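You operate a simulated robot arm through the tools that you are given. There is no shell and no other tool. Be economical: measure what you need, move in short steps, check, and stop when the job is done.

The job below is to be done with a simulated two-armed robot. You get a single attempt, and the scene is never put back.

JOB
Wipe the dust between the winder's rails with the wipe at T30.
Fine: switch off before the guard opens, and leave it off; put the wipe back; shut the guard. What is to be rubbed or washed off counts as gone when no trace of it is left.

Only the result counts: the job must be done as asked and must still hold three seconds after the hand-in. Knocking over, shifting, dropping, spilling or breaking anything else fails it.

ROBOT AND FRAMES
Two 6-joint arms with fingered hands on one trunk, on a base that drives. Base frame: it is fixed to the floor where the robot stands at the start and does not move with it; the origin is under the middle of the robot, x ahead of it, y to its left, z up. Units: mm, degrees, N and s.
The left shoulder is at the start at [29, 170, 1201], the right one opposite. With the tool pointing down near the work surface each hand reaches from about 600 to 740 mm from the robot's upright axis, wherever it stands, measured 20 degrees to its own side. Places, roughly: rail dust [1000, -200, 900]; winder guard [900, -200, 1100]; winder switch [1000, 0, 600]; wipe (8x5x2 cm) [600, -500, 700]. Payload 4.4 kg a hand.
The tool frame of a hand sits at the grasp point between the pads (the TCP): z along the fingers, y along the line on which they close. The tips reach 33 mm beyond it. The gripper opens to 164 mm. The gripper's body begins 93 mm behind the TCP. The gripper is a hand of 5 fingers: y runs from the thumb to the fingers, the wrist lies at [0, 0, -257] in the tool frame.
Orientation is that of the tool frame in the base frame, as a unit quaternion [x, y, z, w]. With the fingers straight down and closing along the base's y, the tool's x points along the base's -x, its y along +y and its z along -z.

CONTROLS
- The arms move only by the tool arm_command. It takes "left_deltas", "right_deltas" or both (then of equal length, played together; a hand with none holds still); each is a list of rows, each an object (a shift or turn left out is 0) with "slide": the shift along the base's x, y, z in units of 400 mm (1.0 is 400 mm), a list of three; "turn": the turn, a rotation vector about the base's x, y, z in units of 90 degrees (1.0 is 90 degrees), a list of three. In form: [{"slide": [x, y, z], "turn": [ax, ay, az]}, ...]. A call has 1 to 8 rows; each row is the pose to reach, as a shift and turn from the pose commanded when the call began. A call with a number of a shift or a turn outside -1 to 1 is refused whole. Rows are played at 5 a second. More than 50 mm and 8.6 degrees between two rows, and nothing of the call is played. Where a pose cannot be reached the arm comes as near as it can. A force on the tool above 40 N (or 10 N above the force at the start of the call, whichever is more), or a blocked arm, ends the call early, and 0.2 s more pass. In this call time passes only in rows, and 0.2 s behind the last. The reply holds the time, the measured pose of the TCP, the force on the tool along the base axes, the opening and the grip force, in the units named above and with some noise, with the torque about the TCP (base axes, N m) and any sound that the robot's microphone picked up, and new pictures: "show" is both (left out), scene, wrist or none (wrist: the cameras of the hands that moved).
- Cameras (640 x 400 px; columns grow to the right, rows downward): "scene" is now at [87.3, -28, 1350.2]; the picture's right is [-0.43, -0.90, 0.00], its down [-0.65, 0.31, -0.69] and it looks along [0.62, -0.30, -0.73] (base axes); focal length 264 px, centre (320, 200). "left" rides on the left gripper at [-93, -1, -124] in its tool frame; the picture's right is [0.01, -1.00, 0.00], its down [0.80, 0.01, -0.60] and it looks along [0.60, 0.01, 0.80] (tool axes); focal length 275 px, centre (320, 200). "right" rides on the right gripper at [93, -1, -124] in its tool frame; the picture's right is [0.01, 1.00, 0.00], its down [-0.80, 0.01, -0.60] and it looks along [-0.60, 0.01, 0.80] (tool axes); focal length 275 px, centre (320, 200). There is no depth. A picture from a camera that has moved, and an enlarged one, comes with that camera's place and axes in the base frame and with its lens. The place of the scene camera against the robot may be out by one fixed shift of up to 18 mm in any direction.
- lift_body(by): slides the trunk up (or, below 0, down) by that many mm; the arms and the scene camera ride with it, the base frame stays. It gives what a move gives, with no picture.
- roll_base(legs): drives the robot by 1 to 6 legs, each [ahead, left, turn to the left] in mm, mm and degrees, along the robot's own axes; the way and the turn of a leg run together, so that a leg with both is an arc; at most 1500 mm and 180 degrees a leg. The arms and the cameras ride along, it lands a little off, and it stops where it bumps. It gives what a move gives, and a new picture of the scene camera.
- move_fingers(fingers, thumb_bend, hand): sets how far each is bent, from 0 (flat) to 1 (curled in); at 0.3 the hand is open as for a grip, at 0.7 the pads meet at the TCP. One left out holds its place. A second passes; each finger stops where it meets its share of the squeeze, and holds until it gets a number again. It is the only way to open and close the hand. It gives what a move gives, with no picture; readings hold the bend of each and the force on the fingers (four entries, about 0 where the hand has none), thumb and palm.
- turn_head(pan, tilt): turns the head with the scene camera to pan (to the left, within 86 degrees either way) and tilt (down, from -29 to 69), counted from straight ahead of the robot. It gives what a move gives, and a new picture of the scene camera.
- inspect(camera, box): a new picture of the part [left, top, right, bottom] of that camera's present view, enlarged. It takes no simulated time.
- finish_job(): hands the job in; it is judged then, once.

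Work in short steps. Places have to be worked out from the pictures, the camera data and where the tool is seen: move nearer, look again, correct. Check each grasp and each placing, and mend what went wrong. You have 120 turns and 260 pictures in all, those below and enlarged ones among them. Open the grippers and draw the arms clear of the work before you hand the job in, unless the task says otherwise; then end with one line.

The tools are called after "Emit:" by a JSON object that holds its "api" and its "payload". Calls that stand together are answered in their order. arm_command: Moves the arms, as the interface text tells. Its arguments: {"type":"object","properties":{"left_deltas":{"type":"array","items":{"type":"object","properties":{"slide":{"type":"array","items":{"type":"number"}},"turn":{"type":"array","items":{"type":"number"}}}}},"right_deltas":{"type":"array","items":{"type":"object","properties":{"slide":{"type":"array","items":{"type":"number"}},"turn":{"type":"array","items":{"type":"number"}}}}},"show":{"type":"string","enum":["both","scene","wrist","none"]}},"required":[]} The other tools are called the same way: lift_body (by) slides the trunk up or down; move_fingers (fingers, thumb_bend, hand) moves the fingers one by one; roll_base (legs) drives the base; turn_head (pan, tilt) turns the head that bears the scene camera; inspect (camera, box) takes an enlarged picture of a part of a camera's view; finish_job () hands the job in.

At the start:

```text
time_s: 0.0
left_eef_pos: [634.3, 251.0, 824.4]
left_orientation: [0.001, 1.0, 0.0, 0.0]
left_wrist_force: [-0.2, -0.6, -0.2]
left_ft_torque: [0.0, 0.02, 0.01]
left_grip_width: 163.9
left_grasp_force: 0.0
left_shape: jaw
left_bend: [0.3, 0.3]
left_finger forces: [0.0, 0.0, 0.1, 0.0, 0.1, 0.0]
right_eef_pos: [606.9, -311.7, 824.0]
right_orientation: [0.0, 1.0, 0.0, 0.0]
right_wrist_force: [0.0, 0.3, -0.6]
right_ft_torque: [0.02, -0.02, -0.01]
right_grip_width: 164.1
right_grasp_force: 0.0
right_shape: jaw
right_bend: [0.3, 0.3]
right_finger forces: [0.0, 0.0, 0.1, 0.0, 0.1, 0.0]
trunk travel left (down, up): [-454.0, 288.0]
robot x, y, heading: [-0.8, 1.2, 0.2]
head pan, tilt: [-25.6, 46.5]
```

scene: 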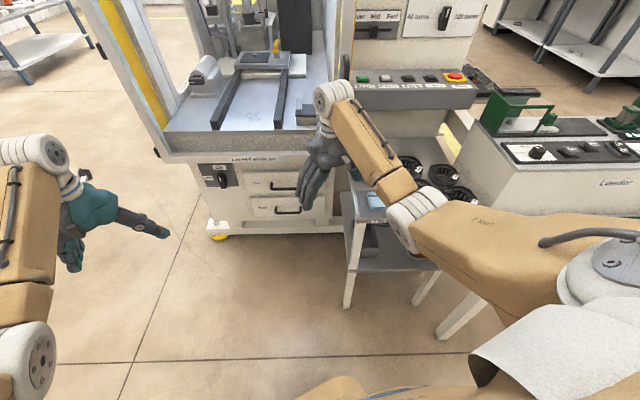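
right: 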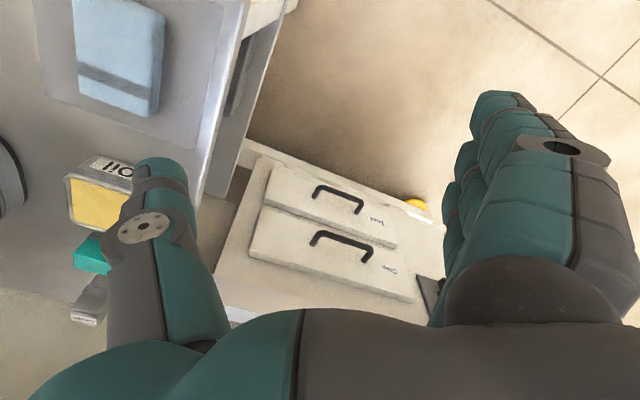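
left: 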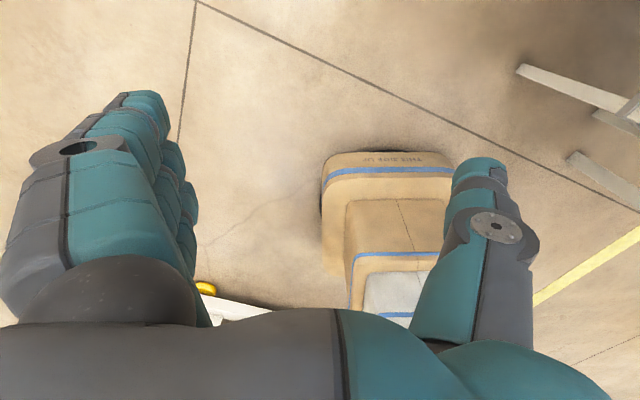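

I see the winder ahead, with a switch at lower left and the blue wipe on a tray to the right. I'll look more closely first.

Emit:
{"api": "inspect", "payload": {"camera": "scene", "box": [150, 0, 350, 240]}}

Emit:
{"api": "inspect", "payload": {"camera": "scene", "box": [320, 0, 640, 220]}}

Emit:
{"api": "turn_head", "payload": {"pan": -10, "tilt": 15}}

```text
1.67 times, centred on (250, 120) of scene
camera zoom: at [87.3, -28.0, 1350.2], right [-0.43, -0.9, 0.0], down [-0.65, 0.31, -0.69], along [0.62, -0.3, -0.73], focal length 441 px, centre (437, 333)
```

zoom: 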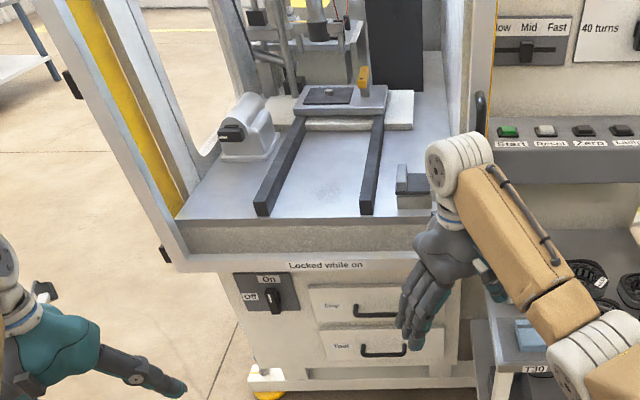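

```text
1.82 times, centred on (480, 110) of scene
camera zoom: at [87.3, -28.0, 1350.2], right [-0.43, -0.9, 0.0], down [-0.65, 0.31, -0.69], along [0.62, -0.3, -0.73], focal length 481 px, centre (29, 364)
```

zoom: 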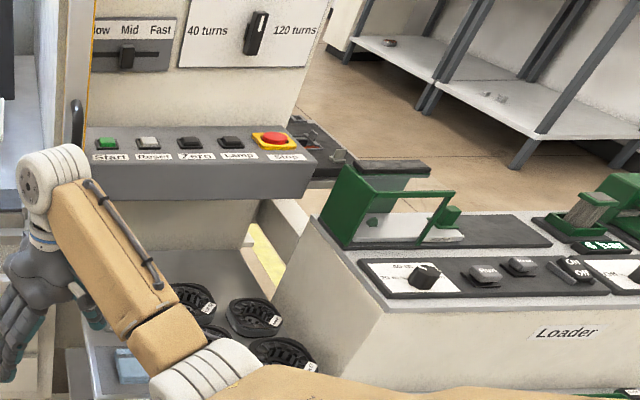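

```text
time_s: 1.0
left_eef_pos: [635.0, 251.2, 824.7]
left_orientation: [0.0, 1.0, 0.0, 0.0]
left_wrist_force: [0.4, -0.1, 0.8]
left_ft_torque: [-0.03, -0.03, 0.01]
left_grip_width: 163.9
left_grasp_force: 0.1
left_shape: jaw
left_bend: [0.3, 0.3]
left_finger forces: [0.0, 0.1, 0.0, 0.1, 0.1, 0.1]
right_eef_pos: [604.4, -312.3, 825.4]
right_orientation: [0.0, 1.0, 0.0, 0.0]
right_wrist_force: [0.9, 0.3, -0.7]
right_ft_torque: [0.01, 0.02, -0.01]
right_grip_width: 164.2
right_grasp_force: 0.0
right_shape: jaw
right_bend: [0.3, 0.3]
right_finger forces: [0.0, 0.0, 0.0, 0.0, 0.0, 0.1]
trunk travel left (down, up): [-454.0, 288.0]
robot x, y, heading: [-0.9, -1.1, -0.1]
head pan, tilt: [-10.0, 15.0]
camera scene: at [107.0, -9.7, 1399.0], right [-0.17, -0.98, 0.0], down [-0.26, 0.05, -0.97], along [0.95, -0.17, -0.26], focal length 264 px, centre (320, 200)
```

scene: 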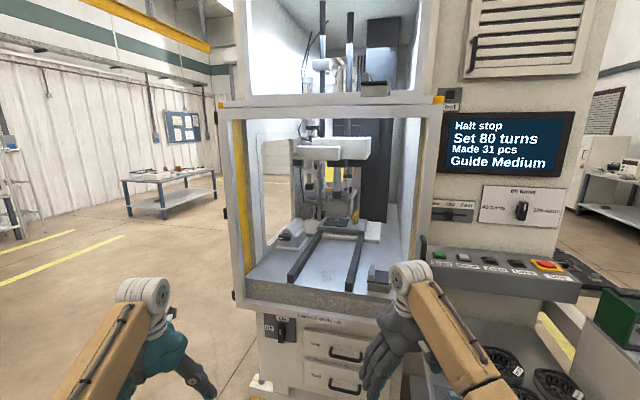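

The winder has a framed front guard; I'll look closer for hinges, handle, status text and the switch.

Emit:
{"api": "inspect", "payload": {"camera": "scene", "box": [220, 80, 460, 240]}}

Emit:
{"api": "inspect", "payload": {"camera": "scene", "box": [220, 220, 460, 400]}}

Emit:
{"api": "inspect", "payload": {"camera": "right", "box": [0, 0, 320, 200]}}

```text
2.50 times, centred on (340, 160) of scene
camera zoom: at [107.0, -9.7, 1399.0], right [-0.17, -0.98, 0.0], down [-0.26, 0.05, -0.97], along [0.95, -0.17, -0.26], focal length 661 px, centre (270, 300)
```

zoom: 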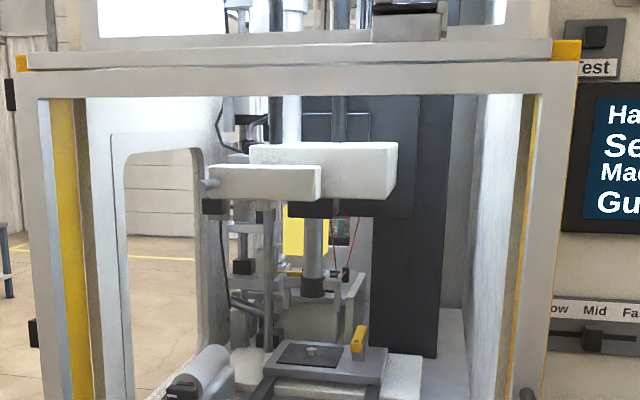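

```text
2.22 times, centred on (340, 310) of scene
camera zoom: at [107.0, -9.7, 1399.0], right [-0.17, -0.98, 0.0], down [-0.26, 0.05, -0.97], along [0.95, -0.17, -0.26], focal length 588 px, centre (276, -44)
```

zoom: 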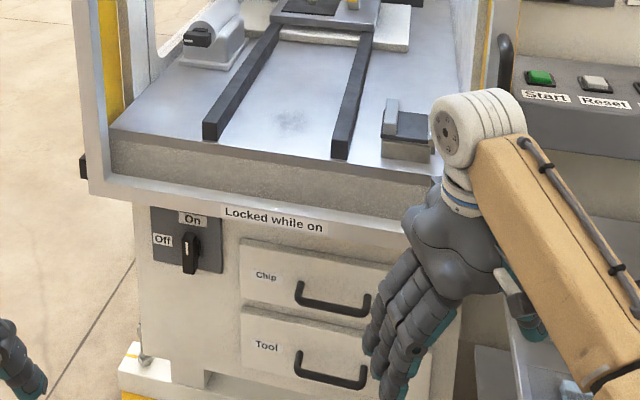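

```text
2.00 times, centred on (160, 100) of right
camera zoom: at [512.5, -312.9, 949.1], right [-0.01, 1.0, 0.0], down [0.8, 0.01, 0.6], along [0.6, 0.01, -0.8], focal length 551 px, centre (640, 400)
```

zoom: 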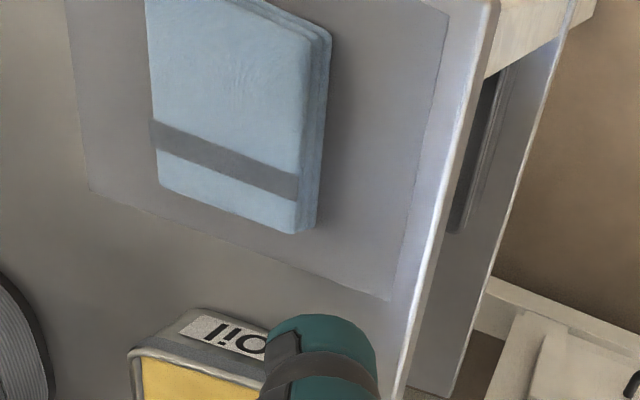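

The knob stands vertical ("On" at top, "Off" to the left), the guard is hinged on the left with a handle on the right near (850,-490,1010). I'll lift the right hand clear of the table and point the left hand forward.

Emit:
{"api": "arm_command", "payload": {"right_deltas": [{"slide": [-0.03, 0, 0.09]}, {"slide": [-0.06, 0, 0.18]}, {"slide": [-0.1, 0, 0.27]}, {"slide": [-0.14, 0, 0.36]}, {"slide": [-0.18, 0, 0.45]}, {"slide": [-0.22, 0, 0.54]}, {"slide": [-0.25, 0, 0.63]}, {"slide": [-0.25, 0, 0.7]}], "left_deltas": [{"slide": [0.04, 0, 0], "turn": [0, -0.09, 0]}, {"slide": [0.08, 0, 0], "turn": [0, -0.18, 0]}, {"slide": [0.12, 0, 0], "turn": [0, -0.27, 0]}, {"slide": [0.16, 0, 0], "turn": [0, -0.36, 0]}, {"slide": [0.2, 0, 0], "turn": [0, -0.45, 0]}, {"slide": [0.24, 0, 0], "turn": [0, -0.54, 0]}, {"slide": [0.28, 0, 0], "turn": [0, -0.63, 0]}, {"slide": [0.3, 0, 0], "turn": [0, -0.72, 0]}], "show": "scene"}}

```text
time_s: 2.8
left_eef_pos: [754.5, 251.7, 826.8]
left_orientation: [0.001, 0.844, -0.001, 0.536]
left_wrist_force: [0.2, 0.0, 1.7]
left_ft_torque: [0.0, 0.05, 0.01]
left_grip_width: 163.9
left_grasp_force: 0.0
left_shape: jaw
left_bend: [0.3, 0.3]
left_finger forces: [0.0, 0.1, 0.1, 0.0, 0.1, 0.0]
right_eef_pos: [653.6, -365.7, 917.2]
right_orientation: [0.0, 1.0, 0.0, -0.002]
right_wrist_force: [-0.1, -0.7, 0.6]
right_ft_torque: [0.03, 0.02, 0.02]
right_grip_width: 163.8
right_grasp_force: 0.1
right_shape: jaw
right_bend: [0.3, 0.3]
right_finger forces: [0.0, 0.0, 0.0, 0.0, 0.0, 0.0]
right hand out of reach, approached as far as the arm can: row 1, 2, 3, 4, 5, 6, 7, 8
trunk travel left (down, up): [-454.0, 288.0]
robot x, y, heading: [-1.6, 2.8, -0.0]
head pan, tilt: [-10.0, 15.0]
camera scene: at [106.8, -9.8, 1399.0], right [-0.17, -0.98, 0.0], down [-0.26, 0.05, -0.97], along [0.95, -0.17, -0.26], focal length 264 px, centre (320, 200)
```

scene: 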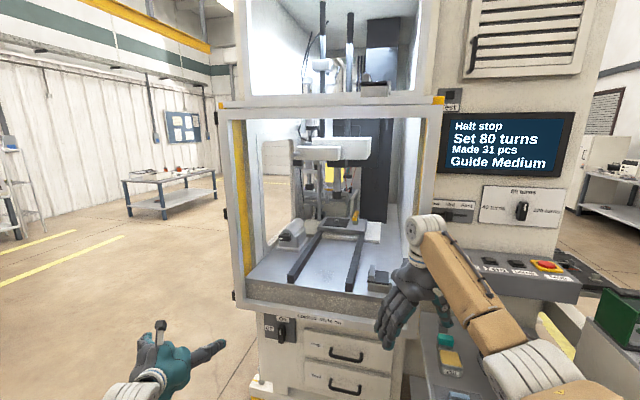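

The right arm can't fold in with the hand pointing down. I'll back the base a little, then turn the right hand forward too and finish the left's turn.

Emit:
{"api": "roll_base", "payload": {"legs": [[-200, 0, 0]]}}

Emit:
{"api": "arm_command", "payload": {"right_deltas": [{"slide": [0.04, 0, 0.05], "turn": [0, -0.09, 0]}, {"slide": [0.08, 0, 0.1], "turn": [0, -0.18, 0]}, {"slide": [0.12, 0, 0.15], "turn": [0, -0.27, 0]}, {"slide": [0.16, 0, 0.2], "turn": [0, -0.36, 0]}, {"slide": [0.2, 0, 0.25], "turn": [0, -0.45, 0]}, {"slide": [0.24, 0, 0.3], "turn": [0, -0.54, 0]}, {"slide": [0.28, 0, 0.35], "turn": [0, -0.63, 0]}, {"slide": [0.3, 0, 0.4], "turn": [0, -0.72, 0]}], "left_deltas": [{"turn": [0, -0.09, 0]}, {"turn": [0, -0.18, 0]}, {"turn": [0, -0.28, 0]}, {"turn": [0, -0.28, 0]}, {"turn": [0, -0.28, 0]}, {"turn": [0, -0.28, 0]}, {"turn": [0, -0.28, 0]}, {"turn": [0, -0.28, 0]}], "show": "both"}}

```text
time_s: 4.4
left_eef_pos: [555.3, 251.7, 825.4]
left_orientation: [0.0, 0.844, 0.0, 0.537]
left_wrist_force: [0.2, -0.1, 0.4]
left_ft_torque: [-0.02, -0.01, 0.01]
left_grip_width: 163.8
left_grasp_force: 0.1
left_shape: jaw
left_bend: [0.3, 0.3]
left_finger forces: [0.0, 0.0, 0.0, 0.0, 0.0, 0.0]
right_eef_pos: [453.6, -365.1, 918.1]
right_orientation: [-0.002, 1.0, -0.001, 0.0]
right_wrist_force: [-1.7, 0.7, -0.2]
right_ft_torque: [-0.01, -0.08, 0.02]
right_grip_width: 163.8
right_grasp_force: 0.1
right_shape: jaw
right_bend: [0.3, 0.3]
right_finger forces: [0.0, 0.0, 0.1, 0.1, 0.1, 0.0]
trunk travel left (down, up): [-454.0, 288.0]
robot x, y, heading: [-197.8, 5.2, 0.1]
head pan, tilt: [-10.0, 15.0]
camera scene: at [-92.9, -9.7, 1399.2], right [-0.17, -0.98, 0.0], down [-0.25, 0.04, -0.97], along [0.95, -0.17, -0.26], focal length 264 px, centre (320, 200)
```

scene: 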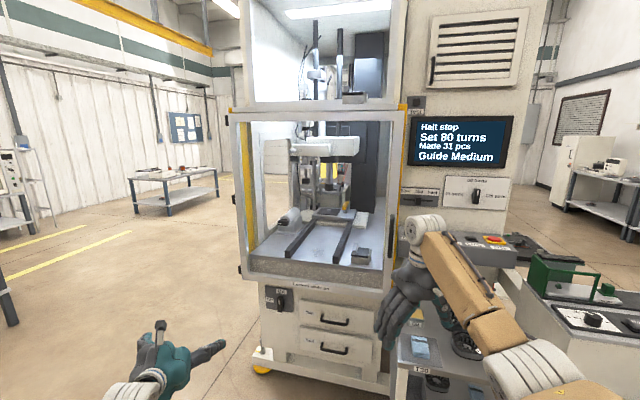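

```text
refused: row 3 steps farther than a row can; nothing moved
```

One row exceeded the step limit; I'll resend with finer steps.

Emit:
{"api": "arm_command", "payload": {"right_deltas": [{"slide": [0.04, 0, 0.05], "turn": [0, -0.09, 0]}, {"slide": [0.08, 0, 0.1], "turn": [0, -0.18, 0]}, {"slide": [0.12, 0, 0.15], "turn": [0, -0.27, 0]}, {"slide": [0.16, 0, 0.2], "turn": [0, -0.36, 0]}, {"slide": [0.2, 0, 0.25], "turn": [0, -0.45, 0]}, {"slide": [0.24, 0, 0.3], "turn": [0, -0.54, 0]}, {"slide": [0.28, 0, 0.35], "turn": [0, -0.63, 0]}, {"slide": [0.3, 0, 0.4], "turn": [0, -0.72, 0]}], "left_deltas": [{"turn": [0, -0.09, 0]}, {"turn": [0, -0.18, 0]}, {"turn": [0, -0.27, 0]}, {"turn": [0, -0.28, 0]}, {"turn": [0, -0.28, 0]}, {"turn": [0, -0.28, 0]}, {"turn": [0, -0.28, 0]}, {"turn": [0, -0.28, 0]}], "show": "none"}}

Emit:
{"api": "lift_body", "payload": {"by": -300}}

Emit:
{"api": "inspect", "payload": {"camera": "left", "box": [0, 0, 640, 400]}}

Emit:
{"api": "turn_head", "payload": {"pan": 0, "tilt": 25}}

```text
time_s: 6.2
left_eef_pos: [551.0, 253.3, 840.0]
left_orientation: [0.0, 0.71, 0.0, 0.704]
left_wrist_force: [0.8, 0.0, 0.0]
left_ft_torque: [0.03, -0.01, 0.0]
left_grip_width: 164.0
left_grasp_force: 0.1
left_shape: jaw
left_bend: [0.3, 0.3]
left_finger forces: [0.1, 0.0, 0.1, 0.0, 0.0, 0.1]
left hand out of reach, approached as far as the arm can: row 3, 4, 5, 6
right_eef_pos: [573.1, -365.4, 1078.1]
right_orientation: [-0.001, 0.844, -0.001, 0.537]
right_wrist_force: [-0.9, 1.2, -0.4]
right_ft_torque: [0.0, -0.02, 0.01]
right_grip_width: 163.7
right_grasp_force: 0.1
right_shape: jaw
right_bend: [0.3, 0.3]
right_finger forces: [0.0, 0.0, 0.0, 0.0, 0.0, 0.0]
trunk travel left (down, up): [-454.0, 288.0]
robot x, y, heading: [-199.6, 0.0, 0.0]
head pan, tilt: [-10.0, 15.0]
```

```text
time_s: 9.2
left_eef_pos: [555.6, 252.4, 525.9]
left_orientation: [0.0, 0.707, 0.0, 0.708]
left_wrist_force: [0.4, -0.2, -0.4]
left_ft_torque: [-0.01, 0.02, -0.01]
left_grip_width: 164.0
left_grasp_force: 0.1
left_shape: jaw
left_bend: [0.3, 0.3]
left_finger forces: [0.0, 0.0, 0.1, 0.0, 0.0, 0.0]
right_eef_pos: [574.7, -364.6, 779.2]
right_orientation: [-0.001, 0.845, 0.0, 0.536]
right_wrist_force: [0.5, 0.8, 0.2]
right_ft_torque: [0.02, 0.03, -0.01]
right_grip_width: 164.0
right_grasp_force: 0.0
right_shape: jaw
right_bend: [0.3, 0.3]
right_finger forces: [0.0, 0.0, 0.0, 0.0, 0.0, 0.0]
trunk travel left (down, up): [-154.0, 588.0]
robot x, y, heading: [-197.2, 1.8, -0.1]
head pan, tilt: [-10.0, 15.0]
```

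```text
1.00 times, centred on (320, 200) of left (not enlarged: the box is as wide or as high as the picture)
camera zoom: at [431.9, 251.3, 619.4], right [0.0, -1.0, -0.01], down [-0.6, 0.01, -0.8], along [0.8, 0.01, -0.6], focal length 275 px, centre (320, 200)
```

zoom: 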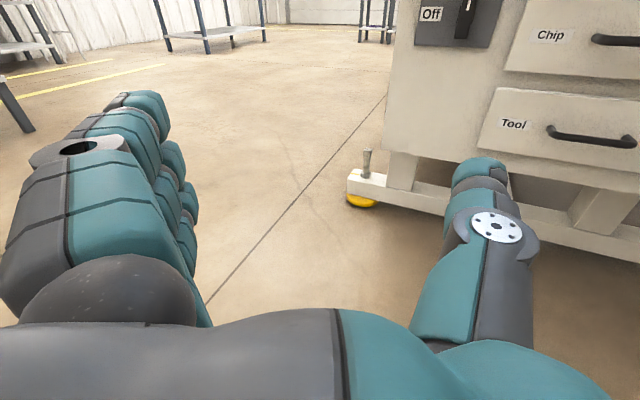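

```text
time_s: 9.9
left_eef_pos: [556.3, 252.2, 525.9]
left_orientation: [0.0, 0.707, 0.001, 0.707]
left_wrist_force: [-0.5, -0.1, -0.2]
left_ft_torque: [-0.02, -0.03, 0.01]
left_grip_width: 164.1
left_grasp_force: 0.1
left_shape: jaw
left_bend: [0.3, 0.3]
left_finger forces: [0.0, 0.0, 0.0, 0.1, 0.0, 0.0]
right_eef_pos: [574.4, -365.8, 777.0]
right_orientation: [0.0, 0.844, -0.001, 0.536]
right_wrist_force: [-0.3, 0.5, -1.0]
right_ft_torque: [0.0, 0.0, 0.0]
right_grip_width: 164.0
right_grasp_force: 0.0
right_shape: jaw
right_bend: [0.3, 0.3]
right_finger forces: [0.0, 0.0, 0.0, 0.0, 0.1, 0.0]
trunk travel left (down, up): [-154.0, 588.0]
robot x, y, heading: [-200.9, -0.1, 0.1]
head pan, tilt: [0.0, 25.0]
camera scene: at [-7.7, 6.5, 1076.9], right [0.0, -1.0, 0.0], down [-0.42, 0.0, -0.91], along [0.91, 0.0, -0.42], focal length 264 px, centre (320, 200)
```

scene: 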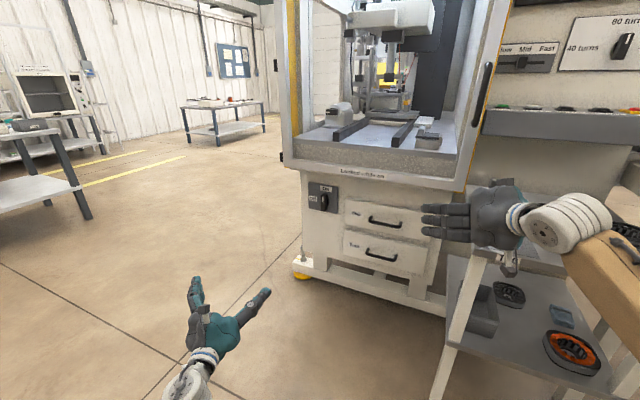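

Triangulating gives the knob near (1005,-5,590). The right hand would bump the table/guard if I use the left, so I'll shift left and use the right hand for the switch.

Emit:
{"api": "roll_base", "payload": {"legs": [[0, 220, 0]]}}

Emit:
{"api": "arm_command", "payload": {"right_deltas": [{"slide": [0, 0, -0.05], "turn": [0, -0.09, 0]}, {"slide": [0.0, 0, -0.1], "turn": [0, -0.18, 0]}, {"slide": [0, 0, -0.15], "turn": [0, -0.27, 0]}, {"slide": [0, 0, -0.2], "turn": [0, -0.28, 0]}, {"slide": [0, 0, -0.28], "turn": [0, -0.28, 0]}], "show": "both"}}

```text
time_s: 11.6
left_eef_pos: [556.8, 473.0, 525.1]
left_orientation: [0.0, 0.707, 0.001, 0.707]
left_wrist_force: [-0.5, -0.4, 0.5]
left_ft_torque: [0.0, 0.01, 0.03]
left_grip_width: 164.0
left_grasp_force: 0.0
left_shape: jaw
left_bend: [0.3, 0.3]
left_finger forces: [0.1, 0.0, 0.0, 0.0, 0.0, 0.1]
right_eef_pos: [574.8, -143.1, 777.1]
right_orientation: [0.0, 0.844, -0.001, 0.536]
right_wrist_force: [-1.2, -0.4, 0.4]
right_ft_torque: [0.0, -0.01, 0.01]
right_grip_width: 164.1
right_grasp_force: 0.1
right_shape: jaw
right_bend: [0.3, 0.3]
right_finger forces: [0.1, 0.0, 0.0, 0.0, 0.1, 0.0]
trunk travel left (down, up): [-154.0, 588.0]
robot x, y, heading: [-200.3, 219.8, -0.0]
head pan, tilt: [0.0, 25.0]
camera scene: at [-7.8, 227.3, 1076.9], right [0.0, -1.0, 0.0], down [-0.42, 0.0, -0.91], along [0.91, 0.0, -0.42], focal length 264 px, centre (320, 200)
```

scene: 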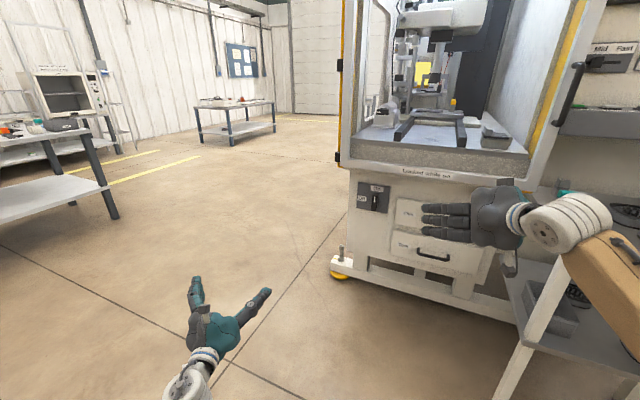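

```text
time_s: 12.8
left_eef_pos: [556.0, 473.1, 525.1]
left_orientation: [-0.001, 0.707, 0.002, 0.707]
left_wrist_force: [0.2, 0.5, 0.6]
left_ft_torque: [-0.02, -0.01, 0.0]
left_grip_width: 163.9
left_grasp_force: 0.2
left_shape: jaw
left_bend: [0.3, 0.3]
left_finger forces: [0.0, 0.0, 0.1, 0.0, 0.1, 0.1]
right_eef_pos: [574.0, -142.7, 665.9]
right_orientation: [0.0, 0.707, -0.001, 0.707]
right_wrist_force: [0.0, -0.4, 0.6]
right_ft_torque: [-0.02, 0.0, 0.0]
right_grip_width: 163.7
right_grasp_force: 0.0
right_shape: jaw
right_bend: [0.3, 0.3]
right_finger forces: [0.0, 0.1, 0.0, 0.0, 0.0, 0.0]
trunk travel left (down, up): [-154.0, 588.0]
robot x, y, heading: [-196.6, 219.6, 0.2]
head pan, tilt: [0.0, 25.0]
camera scene: at [-7.8, 227.4, 1076.9], right [0.0, -1.0, 0.0], down [-0.42, 0.0, -0.91], along [0.91, 0.0, -0.42], focal length 264 px, centre (320, 200)
camera right: at [450.4, -143.2, 574.5], right [0.0, 1.0, -0.01], down [-0.6, 0.01, 0.8], along [0.8, 0.01, 0.6], focal length 275 px, centre (320, 200)
```

scene: 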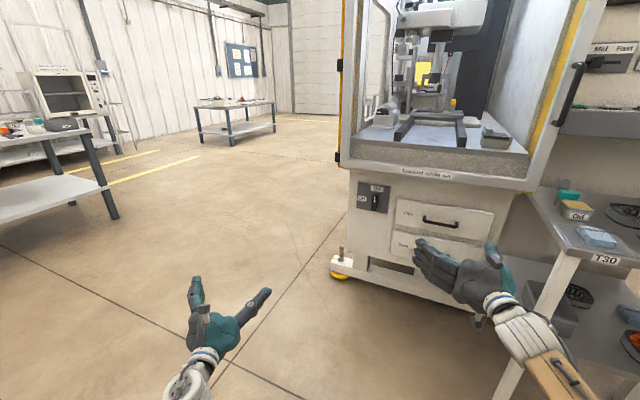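
right: 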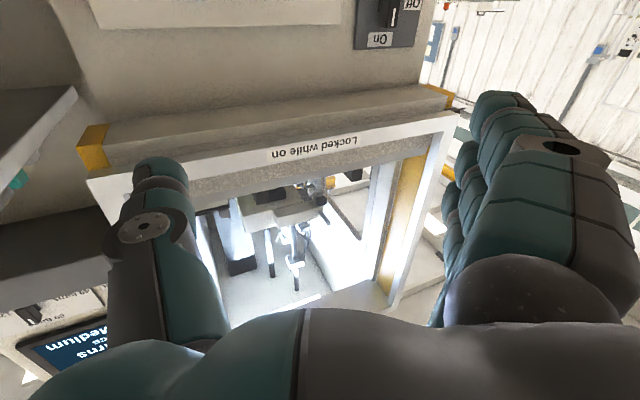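

The knob again triangulates to about (1015,-8,598). I drive forward ~280 mm and then bring the right hand in front of the knob.

Emit:
{"api": "roll_base", "payload": {"legs": [[280, 0, 0]]}}

Emit:
{"api": "arm_command", "payload": {"right_deltas": [{"slide": [0, 0.1, -0.05]}, {"slide": [0, 0.2, -0.1]}, {"slide": [0, 0.3, -0.17]}, {"slide": [0, 0.333, -0.17]}], "show": "both"}}

```text
time_s: 14.7
left_eef_pos: [833.0, 478.2, 525.7]
left_orientation: [-0.002, 0.707, 0.003, 0.707]
left_wrist_force: [0.8, -0.6, -0.5]
left_ft_torque: [0.01, -0.03, -0.03]
left_grip_width: 163.9
left_grasp_force: 0.1
left_shape: jaw
left_bend: [0.3, 0.3]
left_finger forces: [0.0, 0.0, 0.1, 0.1, 0.0, 0.0]
right_eef_pos: [852.8, -137.4, 667.2]
right_orientation: [-0.002, 0.707, 0.001, 0.707]
right_wrist_force: [-0.4, 0.5, -0.8]
right_ft_torque: [-0.01, 0.04, 0.0]
right_grip_width: 163.9
right_grasp_force: 0.1
right_shape: jaw
right_bend: [0.3, 0.3]
right_finger forces: [0.0, 0.0, 0.0, 0.0, 0.0, 0.0]
trunk travel left (down, up): [-154.0, 588.0]
robot x, y, heading: [77.3, 222.4, 0.3]
head pan, tilt: [0.0, 25.0]
camera scene: at [269.7, 229.4, 1076.9], right [0.01, -1.0, 0.0], down [-0.42, 0.0, -0.91], along [0.91, 0.01, -0.42], focal length 264 px, centre (320, 200)
```

scene: 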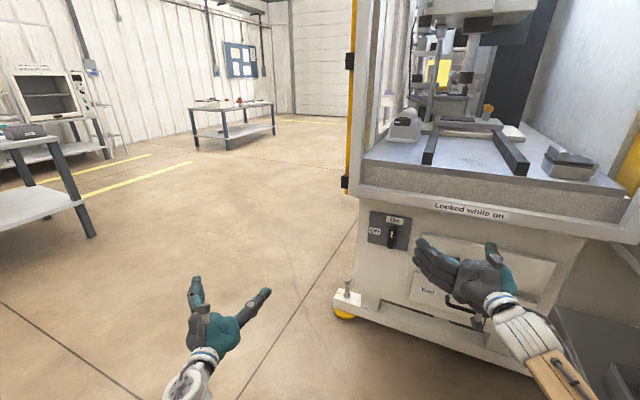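

```text
time_s: 15.7
left_eef_pos: [832.8, 478.8, 525.6]
left_orientation: [-0.002, 0.707, 0.002, 0.707]
left_wrist_force: [-0.1, 0.7, -0.6]
left_ft_torque: [0.01, -0.01, 0.0]
left_grip_width: 163.6
left_grasp_force: 0.0
left_shape: jaw
left_bend: [0.3, 0.3]
left_finger forces: [0.1, 0.1, 0.1, 0.0, 0.1, 0.0]
right_eef_pos: [852.8, -3.7, 595.6]
right_orientation: [-0.003, 0.707, 0.002, 0.707]
right_wrist_force: [-0.6, 0.4, 0.4]
right_ft_torque: [-0.02, -0.01, 0.02]
right_grip_width: 163.9
right_grasp_force: 0.1
right_shape: jaw
right_bend: [0.3, 0.3]
right_finger forces: [0.0, 0.0, 0.1, 0.0, 0.0, 0.0]
trunk travel left (down, up): [-154.0, 588.0]
robot x, y, heading: [76.1, 222.5, 0.3]
head pan, tilt: [0.0, 25.0]
camera scene: at [269.9, 229.3, 1076.9], right [0.01, -1.0, 0.0], down [-0.42, 0.0, -0.91], along [0.91, 0.01, -0.42], focal length 264 px, centre (320, 200)
camera right: at [728.5, -4.2, 504.4], right [-0.01, 1.0, -0.01], down [-0.6, 0.01, 0.8], along [0.8, 0.01, 0.6], focal length 275 px, centre (320, 200)
```

scene: 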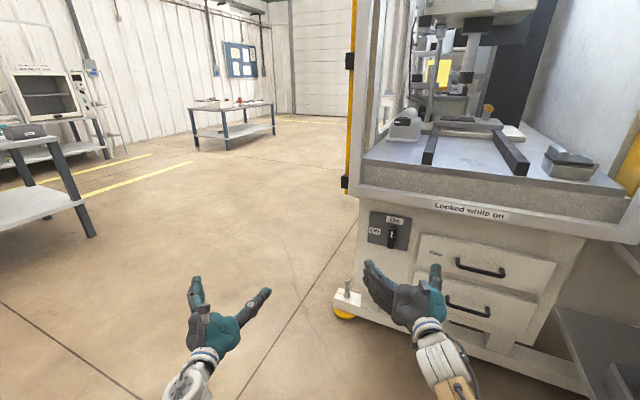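
right: 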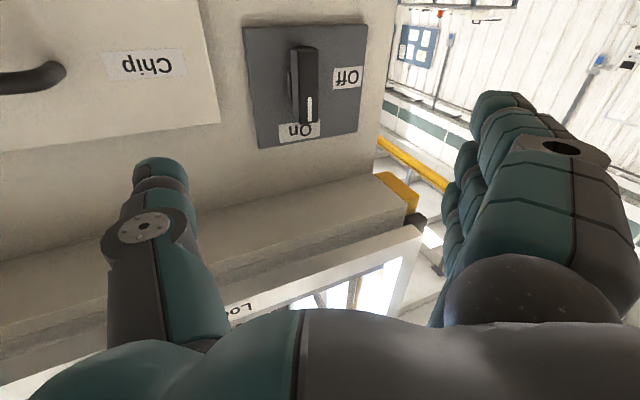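

The pointer is at On. I'll move the hand nearer and re-center on the knob, then measure again.

Emit:
{"api": "arm_command", "payload": {"right_deltas": [{"slide": [0.1, -0.02, -0.03]}, {"slide": [0.18, -0.035, -0.05]}], "show": "both"}}

```text
time_s: 16.3
left_eef_pos: [832.5, 479.2, 525.0]
left_orientation: [-0.001, 0.707, 0.002, 0.707]
left_wrist_force: [-0.3, -0.1, 0.8]
left_ft_torque: [0.01, 0.0, -0.03]
left_grip_width: 163.8
left_grasp_force: 0.1
left_shape: jaw
left_bend: [0.3, 0.3]
left_finger forces: [0.1, 0.0, 0.0, 0.1, 0.1, 0.0]
right_eef_pos: [925.8, -17.4, 577.6]
right_orientation: [-0.003, 0.708, 0.002, 0.706]
right_wrist_force: [-0.6, -1.0, 0.5]
right_ft_torque: [0.0, 0.01, 0.01]
right_grip_width: 164.0
right_grasp_force: 0.1
right_shape: jaw
right_bend: [0.3, 0.3]
right_finger forces: [0.0, 0.0, 0.0, 0.1, 0.0, 0.1]
trunk travel left (down, up): [-154.0, 588.0]
robot x, y, heading: [81.8, 216.3, 0.2]
head pan, tilt: [0.0, 25.0]
camera scene: at [269.8, 229.4, 1076.9], right [0.01, -1.0, 0.0], down [-0.42, 0.0, -0.91], along [0.91, 0.01, -0.42], focal length 264 px, centre (320, 200)
camera right: at [801.0, -19.0, 485.5], right [-0.01, 1.0, -0.01], down [-0.6, 0.01, 0.8], along [0.8, 0.01, 0.6], focal length 275 px, centre (320, 200)
```

scene: 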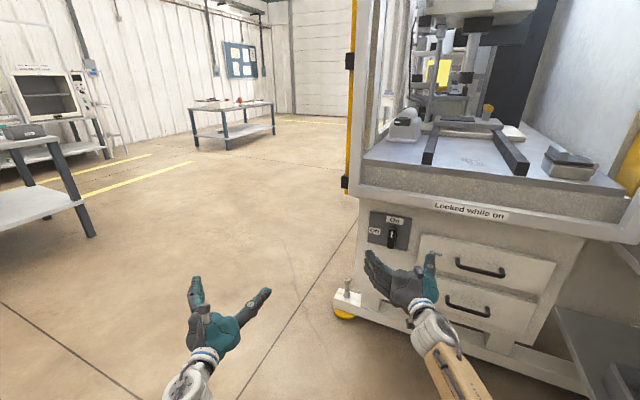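
right: 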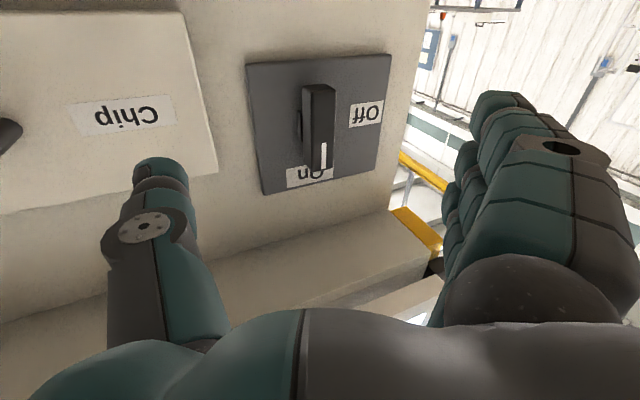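

The knob center appears at y≈-18, z≈584, its face around x≈1035. I advance 70 mm and look again.

Emit:
{"api": "arm_command", "payload": {"right_deltas": [{"slide": [0.09, 0, 0.015]}, {"slide": [0.175, 0, 0.02]}], "show": "both"}}

```text
time_s: 16.9
left_eef_pos: [830.4, 479.4, 526.8]
left_orientation: [-0.001, 0.707, 0.0, 0.707]
left_wrist_force: [0.6, -0.7, 0.0]
left_ft_torque: [-0.02, 0.02, 0.0]
left_grip_width: 163.8
left_grasp_force: 0.1
left_shape: jaw
left_bend: [0.3, 0.3]
left_finger forces: [0.0, 0.0, 0.1, 0.0, 0.1, 0.1]
right_eef_pos: [982.7, -10.0, 587.0]
right_orientation: [-0.004, 0.707, 0.008, 0.707]
right_wrist_force: [-23.7, 11.8, 7.7]
right_ft_torque: [-0.74, -0.09, -2.38]
right_grip_width: 164.0
right_grasp_force: 0.1
right_shape: jaw
right_bend: [0.3, 0.28]
right_finger forces: [0.1, 0.0, 0.1, 0.1, 27.7, 0.1]
trunk travel left (down, up): [-154.0, 588.0]
robot x, y, heading: [75.9, 219.3, 0.7]
head pan, tilt: [0.0, 25.0]
stopped in row 2 (right hand): the force on the tool passed its limit at 84 N (the readings are from after the stop); the commanded pose is now the measured one
camera scene: at [267.1, 230.5, 1077.6], right [0.01, -1.0, 0.0], down [-0.42, 0.0, -0.91], along [0.91, 0.01, -0.42], focal length 264 px, centre (320, 200)
camera right: at [858.3, -12.1, 495.4], right [-0.02, 1.0, -0.01], down [-0.6, 0.0, 0.8], along [0.8, 0.02, 0.6], focal length 275 px, centre (320, 200)
```

scene: 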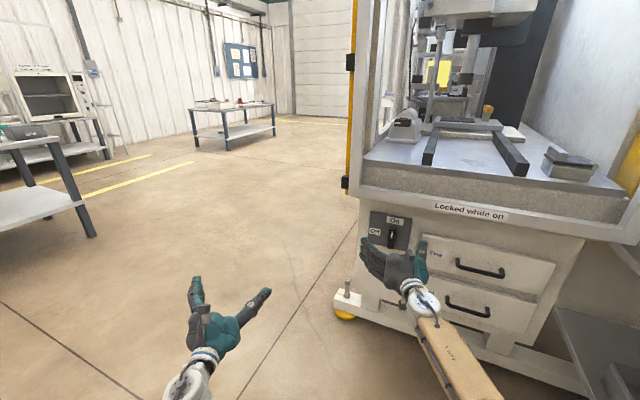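
right: 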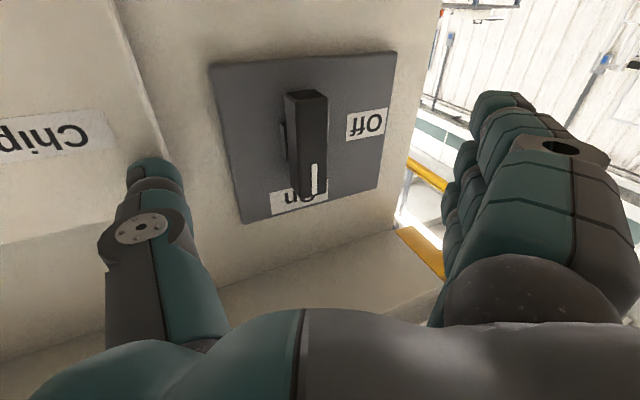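

The thumb touched the Chip drawer's edge. I'll back off a bit, half close thumb and fingers so they fit between drawer and plate edge, and re-centre.

Emit:
{"api": "arm_command", "payload": {"right_deltas": [{"slide": [-0.06, -0.01, 0]}, {"slide": [-0.1, -0.018, -0.01]}], "show": "none"}}

Emit:
{"api": "move_fingers", "payload": {"hand": "right", "fingers": 0.5, "thumb_bend": 0.5}}

Emit:
{"api": "inspect", "payload": {"camera": "right", "box": [0, 0, 640, 400]}}

Emit:
{"api": "inspect", "payload": {"camera": "scene", "box": [320, 180, 480, 280]}}

```text
time_s: 17.5
left_eef_pos: [832.6, 478.0, 524.7]
left_orientation: [-0.002, 0.707, 0.002, 0.707]
left_wrist_force: [-0.7, 0.2, 0.5]
left_ft_torque: [0.03, -0.02, 0.01]
left_grip_width: 164.1
left_grasp_force: 0.2
left_shape: jaw
left_bend: [0.3, 0.3]
left_finger forces: [0.0, 0.0, 0.0, 0.0, 0.0, 0.0]
right_eef_pos: [943.6, -20.0, 577.7]
right_orientation: [-0.002, 0.709, 0.006, 0.706]
right_wrist_force: [-0.1, 1.2, 0.6]
right_ft_torque: [0.01, 0.03, -0.01]
right_grip_width: 163.9
right_grasp_force: 0.1
right_shape: jaw
right_bend: [0.3, 0.3]
right_finger forces: [0.1, 0.1, 0.0, 0.0, 0.0, 0.1]
trunk travel left (down, up): [-154.0, 588.0]
robot x, y, heading: [79.1, 225.4, 0.4]
head pan, tilt: [0.0, 25.0]
```

```text
time_s: 18.5
left_eef_pos: [832.7, 477.9, 527.4]
left_orientation: [-0.003, 0.707, 0.002, 0.707]
left_wrist_force: [0.0, 0.1, 0.3]
left_ft_torque: [-0.04, 0.0, -0.01]
left_grip_width: 163.9
left_grasp_force: 0.0
left_shape: jaw
left_bend: [0.3, 0.3]
left_finger forces: [0.0, 0.0, 0.0, 0.0, 0.0, 0.0]
right_eef_pos: [944.3, -19.7, 577.0]
right_orientation: [-0.003, 0.709, 0.008, 0.706]
right_wrist_force: [-0.7, 0.0, -0.4]
right_ft_torque: [0.02, -0.02, 0.02]
right_grip_width: 100.8
right_grasp_force: 0.2
right_shape: fingers
right_bend: [0.5, 0.5]
right_finger forces: [0.0, 0.0, 0.0, 0.0, 0.1, 0.1]
trunk travel left (down, up): [-154.0, 588.0]
robot x, y, heading: [78.9, 220.5, 0.5]
head pan, tilt: [0.0, 25.0]
```

```text
1.00 times, centred on (320, 200) of right (not enlarged: the box is as wide or as high as the picture)
camera zoom: at [819.5, -21.4, 487.1], right [-0.01, 1.0, -0.01], down [-0.6, 0.0, 0.8], along [0.8, 0.01, 0.6], focal length 275 px, centre (320, 200)
```

zoom: 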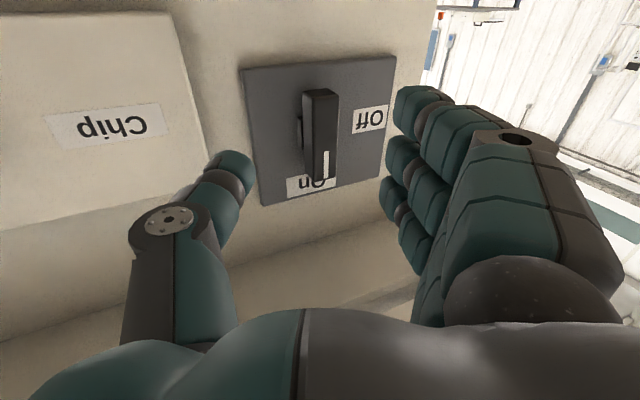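

```text
4.00 times, centred on (400, 230) of scene
camera zoom: at [269.7, 229.5, 1076.9], right [0.01, -1.0, 0.0], down [-0.42, 0.0, -0.91], along [0.91, 0.01, -0.42], focal length 1058 px, centre (0, 80)
```

zoom: 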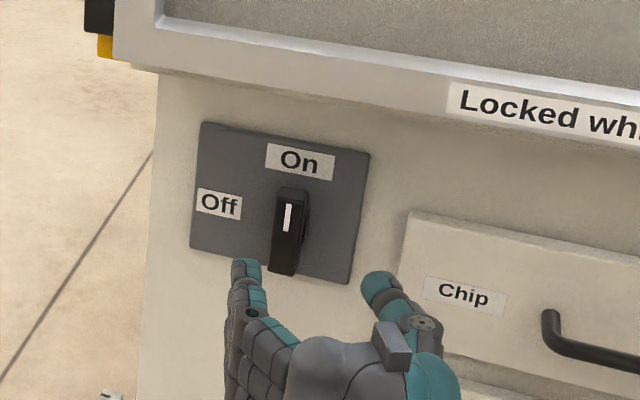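

Alignment in y is good; the knob still lies ahead. I'll advance in small steps with z≈583.

Emit:
{"api": "arm_command", "payload": {"right_deltas": [{"slide": [0.06, 0, 0.014]}, {"slide": [0.12, 0, 0.014]}], "show": "wrist"}}

Emit:
{"api": "inspect", "payload": {"camera": "scene", "box": [320, 180, 480, 280]}}

```text
time_s: 19.1
left_eef_pos: [832.3, 477.8, 525.3]
left_orientation: [-0.003, 0.708, 0.001, 0.707]
left_wrist_force: [0.1, -1.0, 0.3]
left_ft_torque: [-0.01, 0.02, 0.0]
left_grip_width: 164.1
left_grasp_force: 0.0
left_shape: jaw
left_bend: [0.3, 0.3]
left_finger forces: [0.0, 0.1, 0.0, 0.0, 0.0, 0.1]
right_eef_pos: [993.0, -20.6, 584.8]
right_orientation: [-0.003, 0.709, 0.007, 0.705]
right_wrist_force: [0.5, -0.3, -1.3]
right_ft_torque: [-0.01, -0.04, 0.01]
right_grip_width: 100.7
right_grasp_force: 0.0
right_shape: fingers
right_bend: [0.5, 0.5]
right_finger forces: [0.1, 0.0, 0.0, 0.0, 0.0, 0.0]
trunk travel left (down, up): [-154.0, 588.0]
robot x, y, heading: [77.6, 219.5, 0.4]
head pan, tilt: [0.0, 25.0]
camera right: at [867.8, -21.2, 493.6], right [-0.01, 1.0, -0.01], down [-0.6, 0.0, 0.8], along [0.8, 0.01, 0.6], focal length 275 px, centre (320, 200)
```

right: 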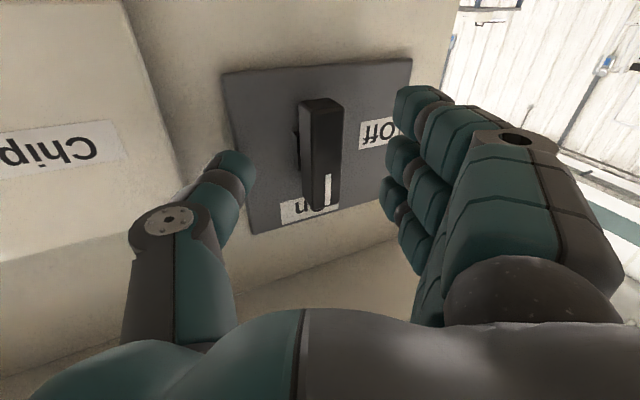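

```text
4.00 times, centred on (400, 230) of scene
camera zoom: at [269.6, 229.4, 1076.9], right [0.01, -1.0, 0.0], down [-0.42, 0.0, -0.91], along [0.91, 0.01, -0.42], focal length 1058 px, centre (0, 80)
```

zoom: 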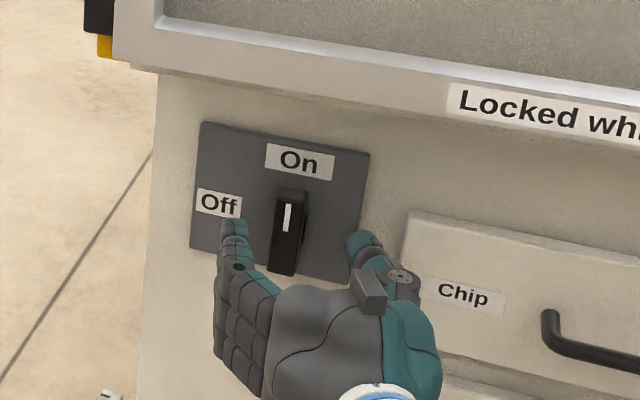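

Still ahead; advance 30 mm more.

Emit:
{"api": "arm_command", "payload": {"right_deltas": [{"slide": [0.04, 0, 0]}, {"slide": [0.08, 0.004, 0]}], "show": "wrist"}}

Emit:
{"api": "inspect", "payload": {"camera": "scene", "box": [320, 180, 480, 280]}}

```text
time_s: 19.5
left_eef_pos: [830.9, 477.4, 526.2]
left_orientation: [-0.002, 0.707, 0.002, 0.707]
left_wrist_force: [-0.6, -1.0, -0.4]
left_ft_torque: [0.03, -0.01, -0.05]
left_grip_width: 164.0
left_grasp_force: 0.2
left_shape: jaw
left_bend: [0.3, 0.3]
left_finger forces: [0.0, 0.1, 0.0, 0.0, 0.1, 0.0]
right_eef_pos: [1000.0, -20.8, 582.7]
right_orientation: [-0.001, 0.708, 0.003, 0.706]
right_wrist_force: [-21.1, 1.9, 4.0]
right_ft_torque: [-0.23, -0.15, -1.05]
right_grip_width: 99.2
right_grasp_force: 10.4
right_shape: fingers
right_bend: [0.5, 0.51]
right_finger forces: [0.0, 0.1, 0.1, 0.0, 20.5, 0.1]
trunk travel left (down, up): [-154.0, 588.0]
robot x, y, heading: [79.6, 220.8, 0.4]
head pan, tilt: [0.0, 25.0]
stopped in row 1 (right hand): the force on the tool passed its limit at 57 N (the readings are from after the stop); the commanded pose is now the measured one
camera right: at [875.8, -22.8, 492.4], right [-0.01, 1.0, -0.01], down [-0.6, 0.0, 0.8], along [0.8, 0.01, 0.6], focal length 275 px, centre (320, 200)
```

right: 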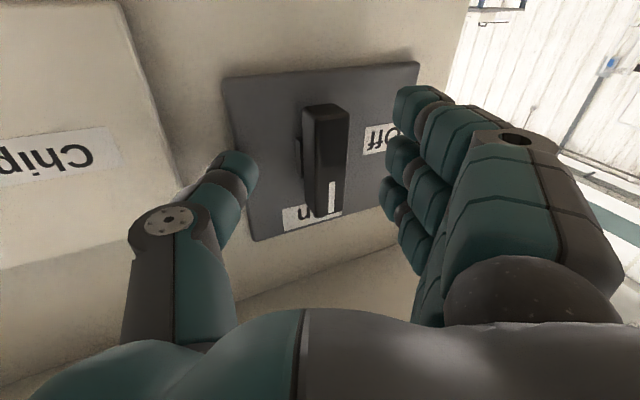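

```text
4.00 times, centred on (400, 230) of scene
camera zoom: at [267.7, 229.5, 1077.3], right [0.0, -1.0, 0.0], down [-0.42, 0.0, -0.91], along [0.91, 0.0, -0.42], focal length 1058 px, centre (0, 80)
```

zoom: 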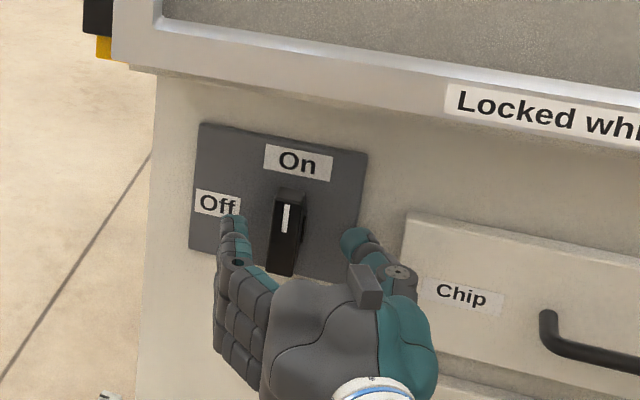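

The thumb tip touched the plate, so the plate is at about x≈1035 and the knob face ≈1012, knob center z≈566. I back off slightly, lower to 568 and close on the knob.

Emit:
{"api": "arm_command", "payload": {"right_deltas": [{"slide": [-0.015, 0.004, -0.02]}, {"slide": [-0.012, 0.004, -0.037]}], "show": "none"}}

Emit:
{"api": "move_fingers", "payload": {"hand": "right", "fingers": 0.68, "thumb_bend": 0.68}}

Emit:
{"api": "inspect", "payload": {"camera": "right", "box": [0, 0, 640, 400]}}

Emit:
{"api": "inspect", "payload": {"camera": "scene", "box": [320, 180, 480, 280]}}

```text
time_s: 20.1
left_eef_pos: [832.4, 477.4, 525.5]
left_orientation: [-0.003, 0.708, 0.001, 0.706]
left_wrist_force: [-0.2, 1.4, 0.0]
left_ft_torque: [-0.01, 0.0, -0.03]
left_grip_width: 163.9
left_grasp_force: 0.0
left_shape: jaw
left_bend: [0.3, 0.3]
left_finger forces: [0.0, 0.1, 0.1, 0.1, 0.0, 0.0]
right_eef_pos: [995.1, -20.5, 566.6]
right_orientation: [-0.001, 0.709, 0.004, 0.705]
right_wrist_force: [-0.1, -0.1, -0.3]
right_ft_torque: [-0.04, 0.03, -0.01]
right_grip_width: 99.7
right_grasp_force: 0.1
right_shape: fingers
right_bend: [0.5, 0.5]
right_finger forces: [0.0, 0.0, 0.1, 0.0, 0.1, 0.0]
trunk travel left (down, up): [-154.0, 588.0]
robot x, y, heading: [79.1, 221.4, 0.2]
head pan, tilt: [0.0, 25.0]
```

```text
time_s: 21.1
left_eef_pos: [832.6, 478.4, 524.8]
left_orientation: [-0.003, 0.708, 0.001, 0.706]
left_wrist_force: [0.8, -0.3, 1.0]
left_ft_torque: [-0.04, -0.02, 0.04]
left_grip_width: 164.2
left_grasp_force: 0.0
left_shape: jaw
left_bend: [0.3, 0.3]
left_finger forces: [0.0, 0.0, 0.1, 0.1, 0.1, 0.1]
right_eef_pos: [996.7, -20.3, 566.5]
right_orientation: [-0.001, 0.709, 0.004, 0.705]
right_wrist_force: [0.5, 0.4, 0.4]
right_ft_torque: [0.01, -0.05, -0.01]
right_grip_width: 39.9
right_grasp_force: 0.1
right_shape: fingers
right_bend: [0.68, 0.68]
right_finger forces: [0.0, 0.0, 0.1, 0.1, 0.1, 0.1]
trunk travel left (down, up): [-154.0, 588.0]
robot x, y, heading: [79.2, 220.1, 0.1]
head pan, tilt: [0.0, 25.0]
```

```text
1.00 times, centred on (320, 200) of right (not enlarged: the box is as wide or as high as the picture)
camera zoom: at [871.6, -21.4, 476.0], right [-0.01, 1.0, -0.01], down [-0.59, 0.0, 0.8], along [0.8, 0.01, 0.59], focal length 275 px, centre (320, 200)
```

zoom: 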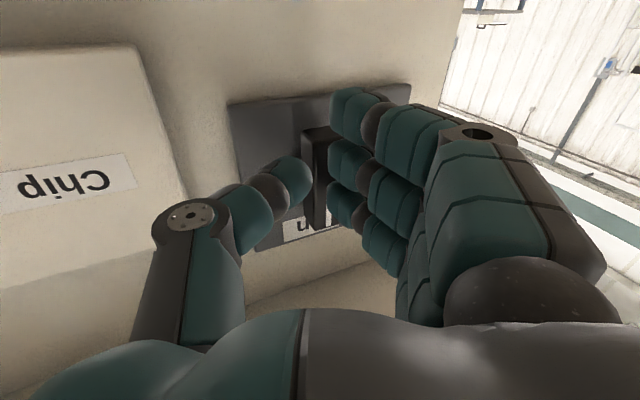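

```text
4.00 times, centred on (400, 230) of scene
camera zoom: at [269.7, 229.4, 1076.9], right [0.01, -1.0, 0.0], down [-0.42, 0.0, -0.91], along [0.91, 0.0, -0.42], focal length 1058 px, centre (0, 80)
```

zoom: 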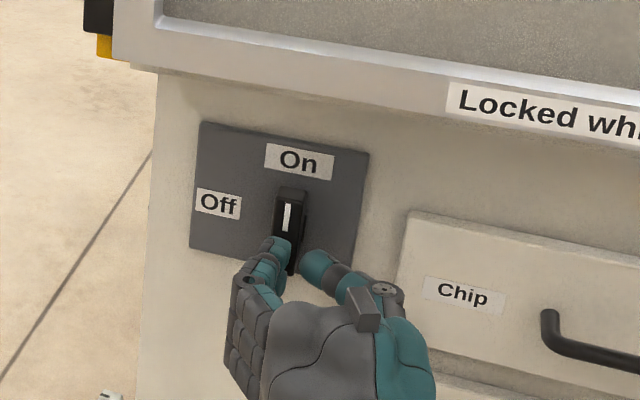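

The knob lies between thumb and fingers; close further to grip.

Emit:
{"api": "move_fingers", "payload": {"hand": "right", "fingers": 0.85, "thumb_bend": 0.85}}

Emit:
{"api": "inspect", "payload": {"camera": "right", "box": [160, 50, 480, 250]}}

```text
time_s: 22.1
left_eef_pos: [831.6, 476.9, 525.8]
left_orientation: [-0.002, 0.708, 0.001, 0.706]
left_wrist_force: [0.7, 0.2, -0.3]
left_ft_torque: [-0.01, 0.05, 0.0]
left_grip_width: 163.8
left_grasp_force: 0.1
left_shape: jaw
left_bend: [0.3, 0.3]
left_finger forces: [0.1, 0.0, 0.0, 0.0, 0.1, 0.0]
right_eef_pos: [996.0, -20.3, 567.4]
right_orientation: [-0.001, 0.709, 0.004, 0.705]
right_wrist_force: [-0.3, -0.8, 0.2]
right_ft_torque: [0.02, 0.01, -0.02]
right_grip_width: 30.0
right_grasp_force: 0.1
right_shape: fingers
right_bend: [0.74, 0.78]
right_finger forces: [0.0, 0.0, 0.1, 0.1, 0.1, 0.0]
trunk travel left (down, up): [-154.0, 588.0]
robot x, y, heading: [77.0, 216.8, 0.4]
head pan, tilt: [0.0, 25.0]
```

```text
2.00 times, centred on (320, 150) of right
camera zoom: at [871.6, -21.5, 476.0], right [-0.01, 1.0, -0.01], down [-0.59, 0.0, 0.8], along [0.8, 0.01, 0.59], focal length 551 px, centre (320, 300)
```

zoom: 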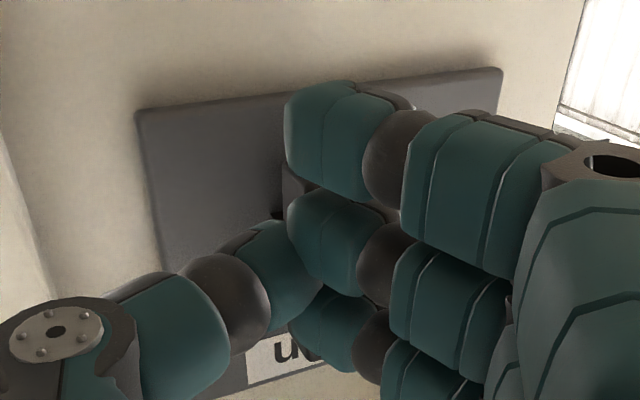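

No grip force is shown; check whether the knob is really between the pads.

Emit:
{"api": "inspect", "payload": {"camera": "scene", "box": [350, 200, 430, 260]}}

```text
6.67 times, centred on (390, 230) of scene
camera zoom: at [269.7, 229.4, 1076.9], right [0.01, -1.0, 0.0], down [-0.42, 0.0, -0.91], along [0.91, 0.0, -0.42], focal length 1763 px, centre (-147, 0)
```

zoom: 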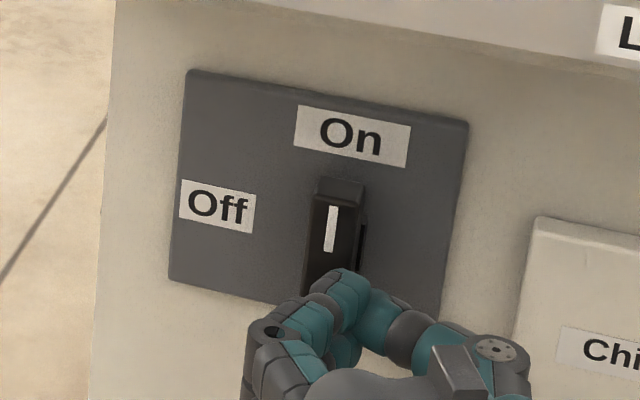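

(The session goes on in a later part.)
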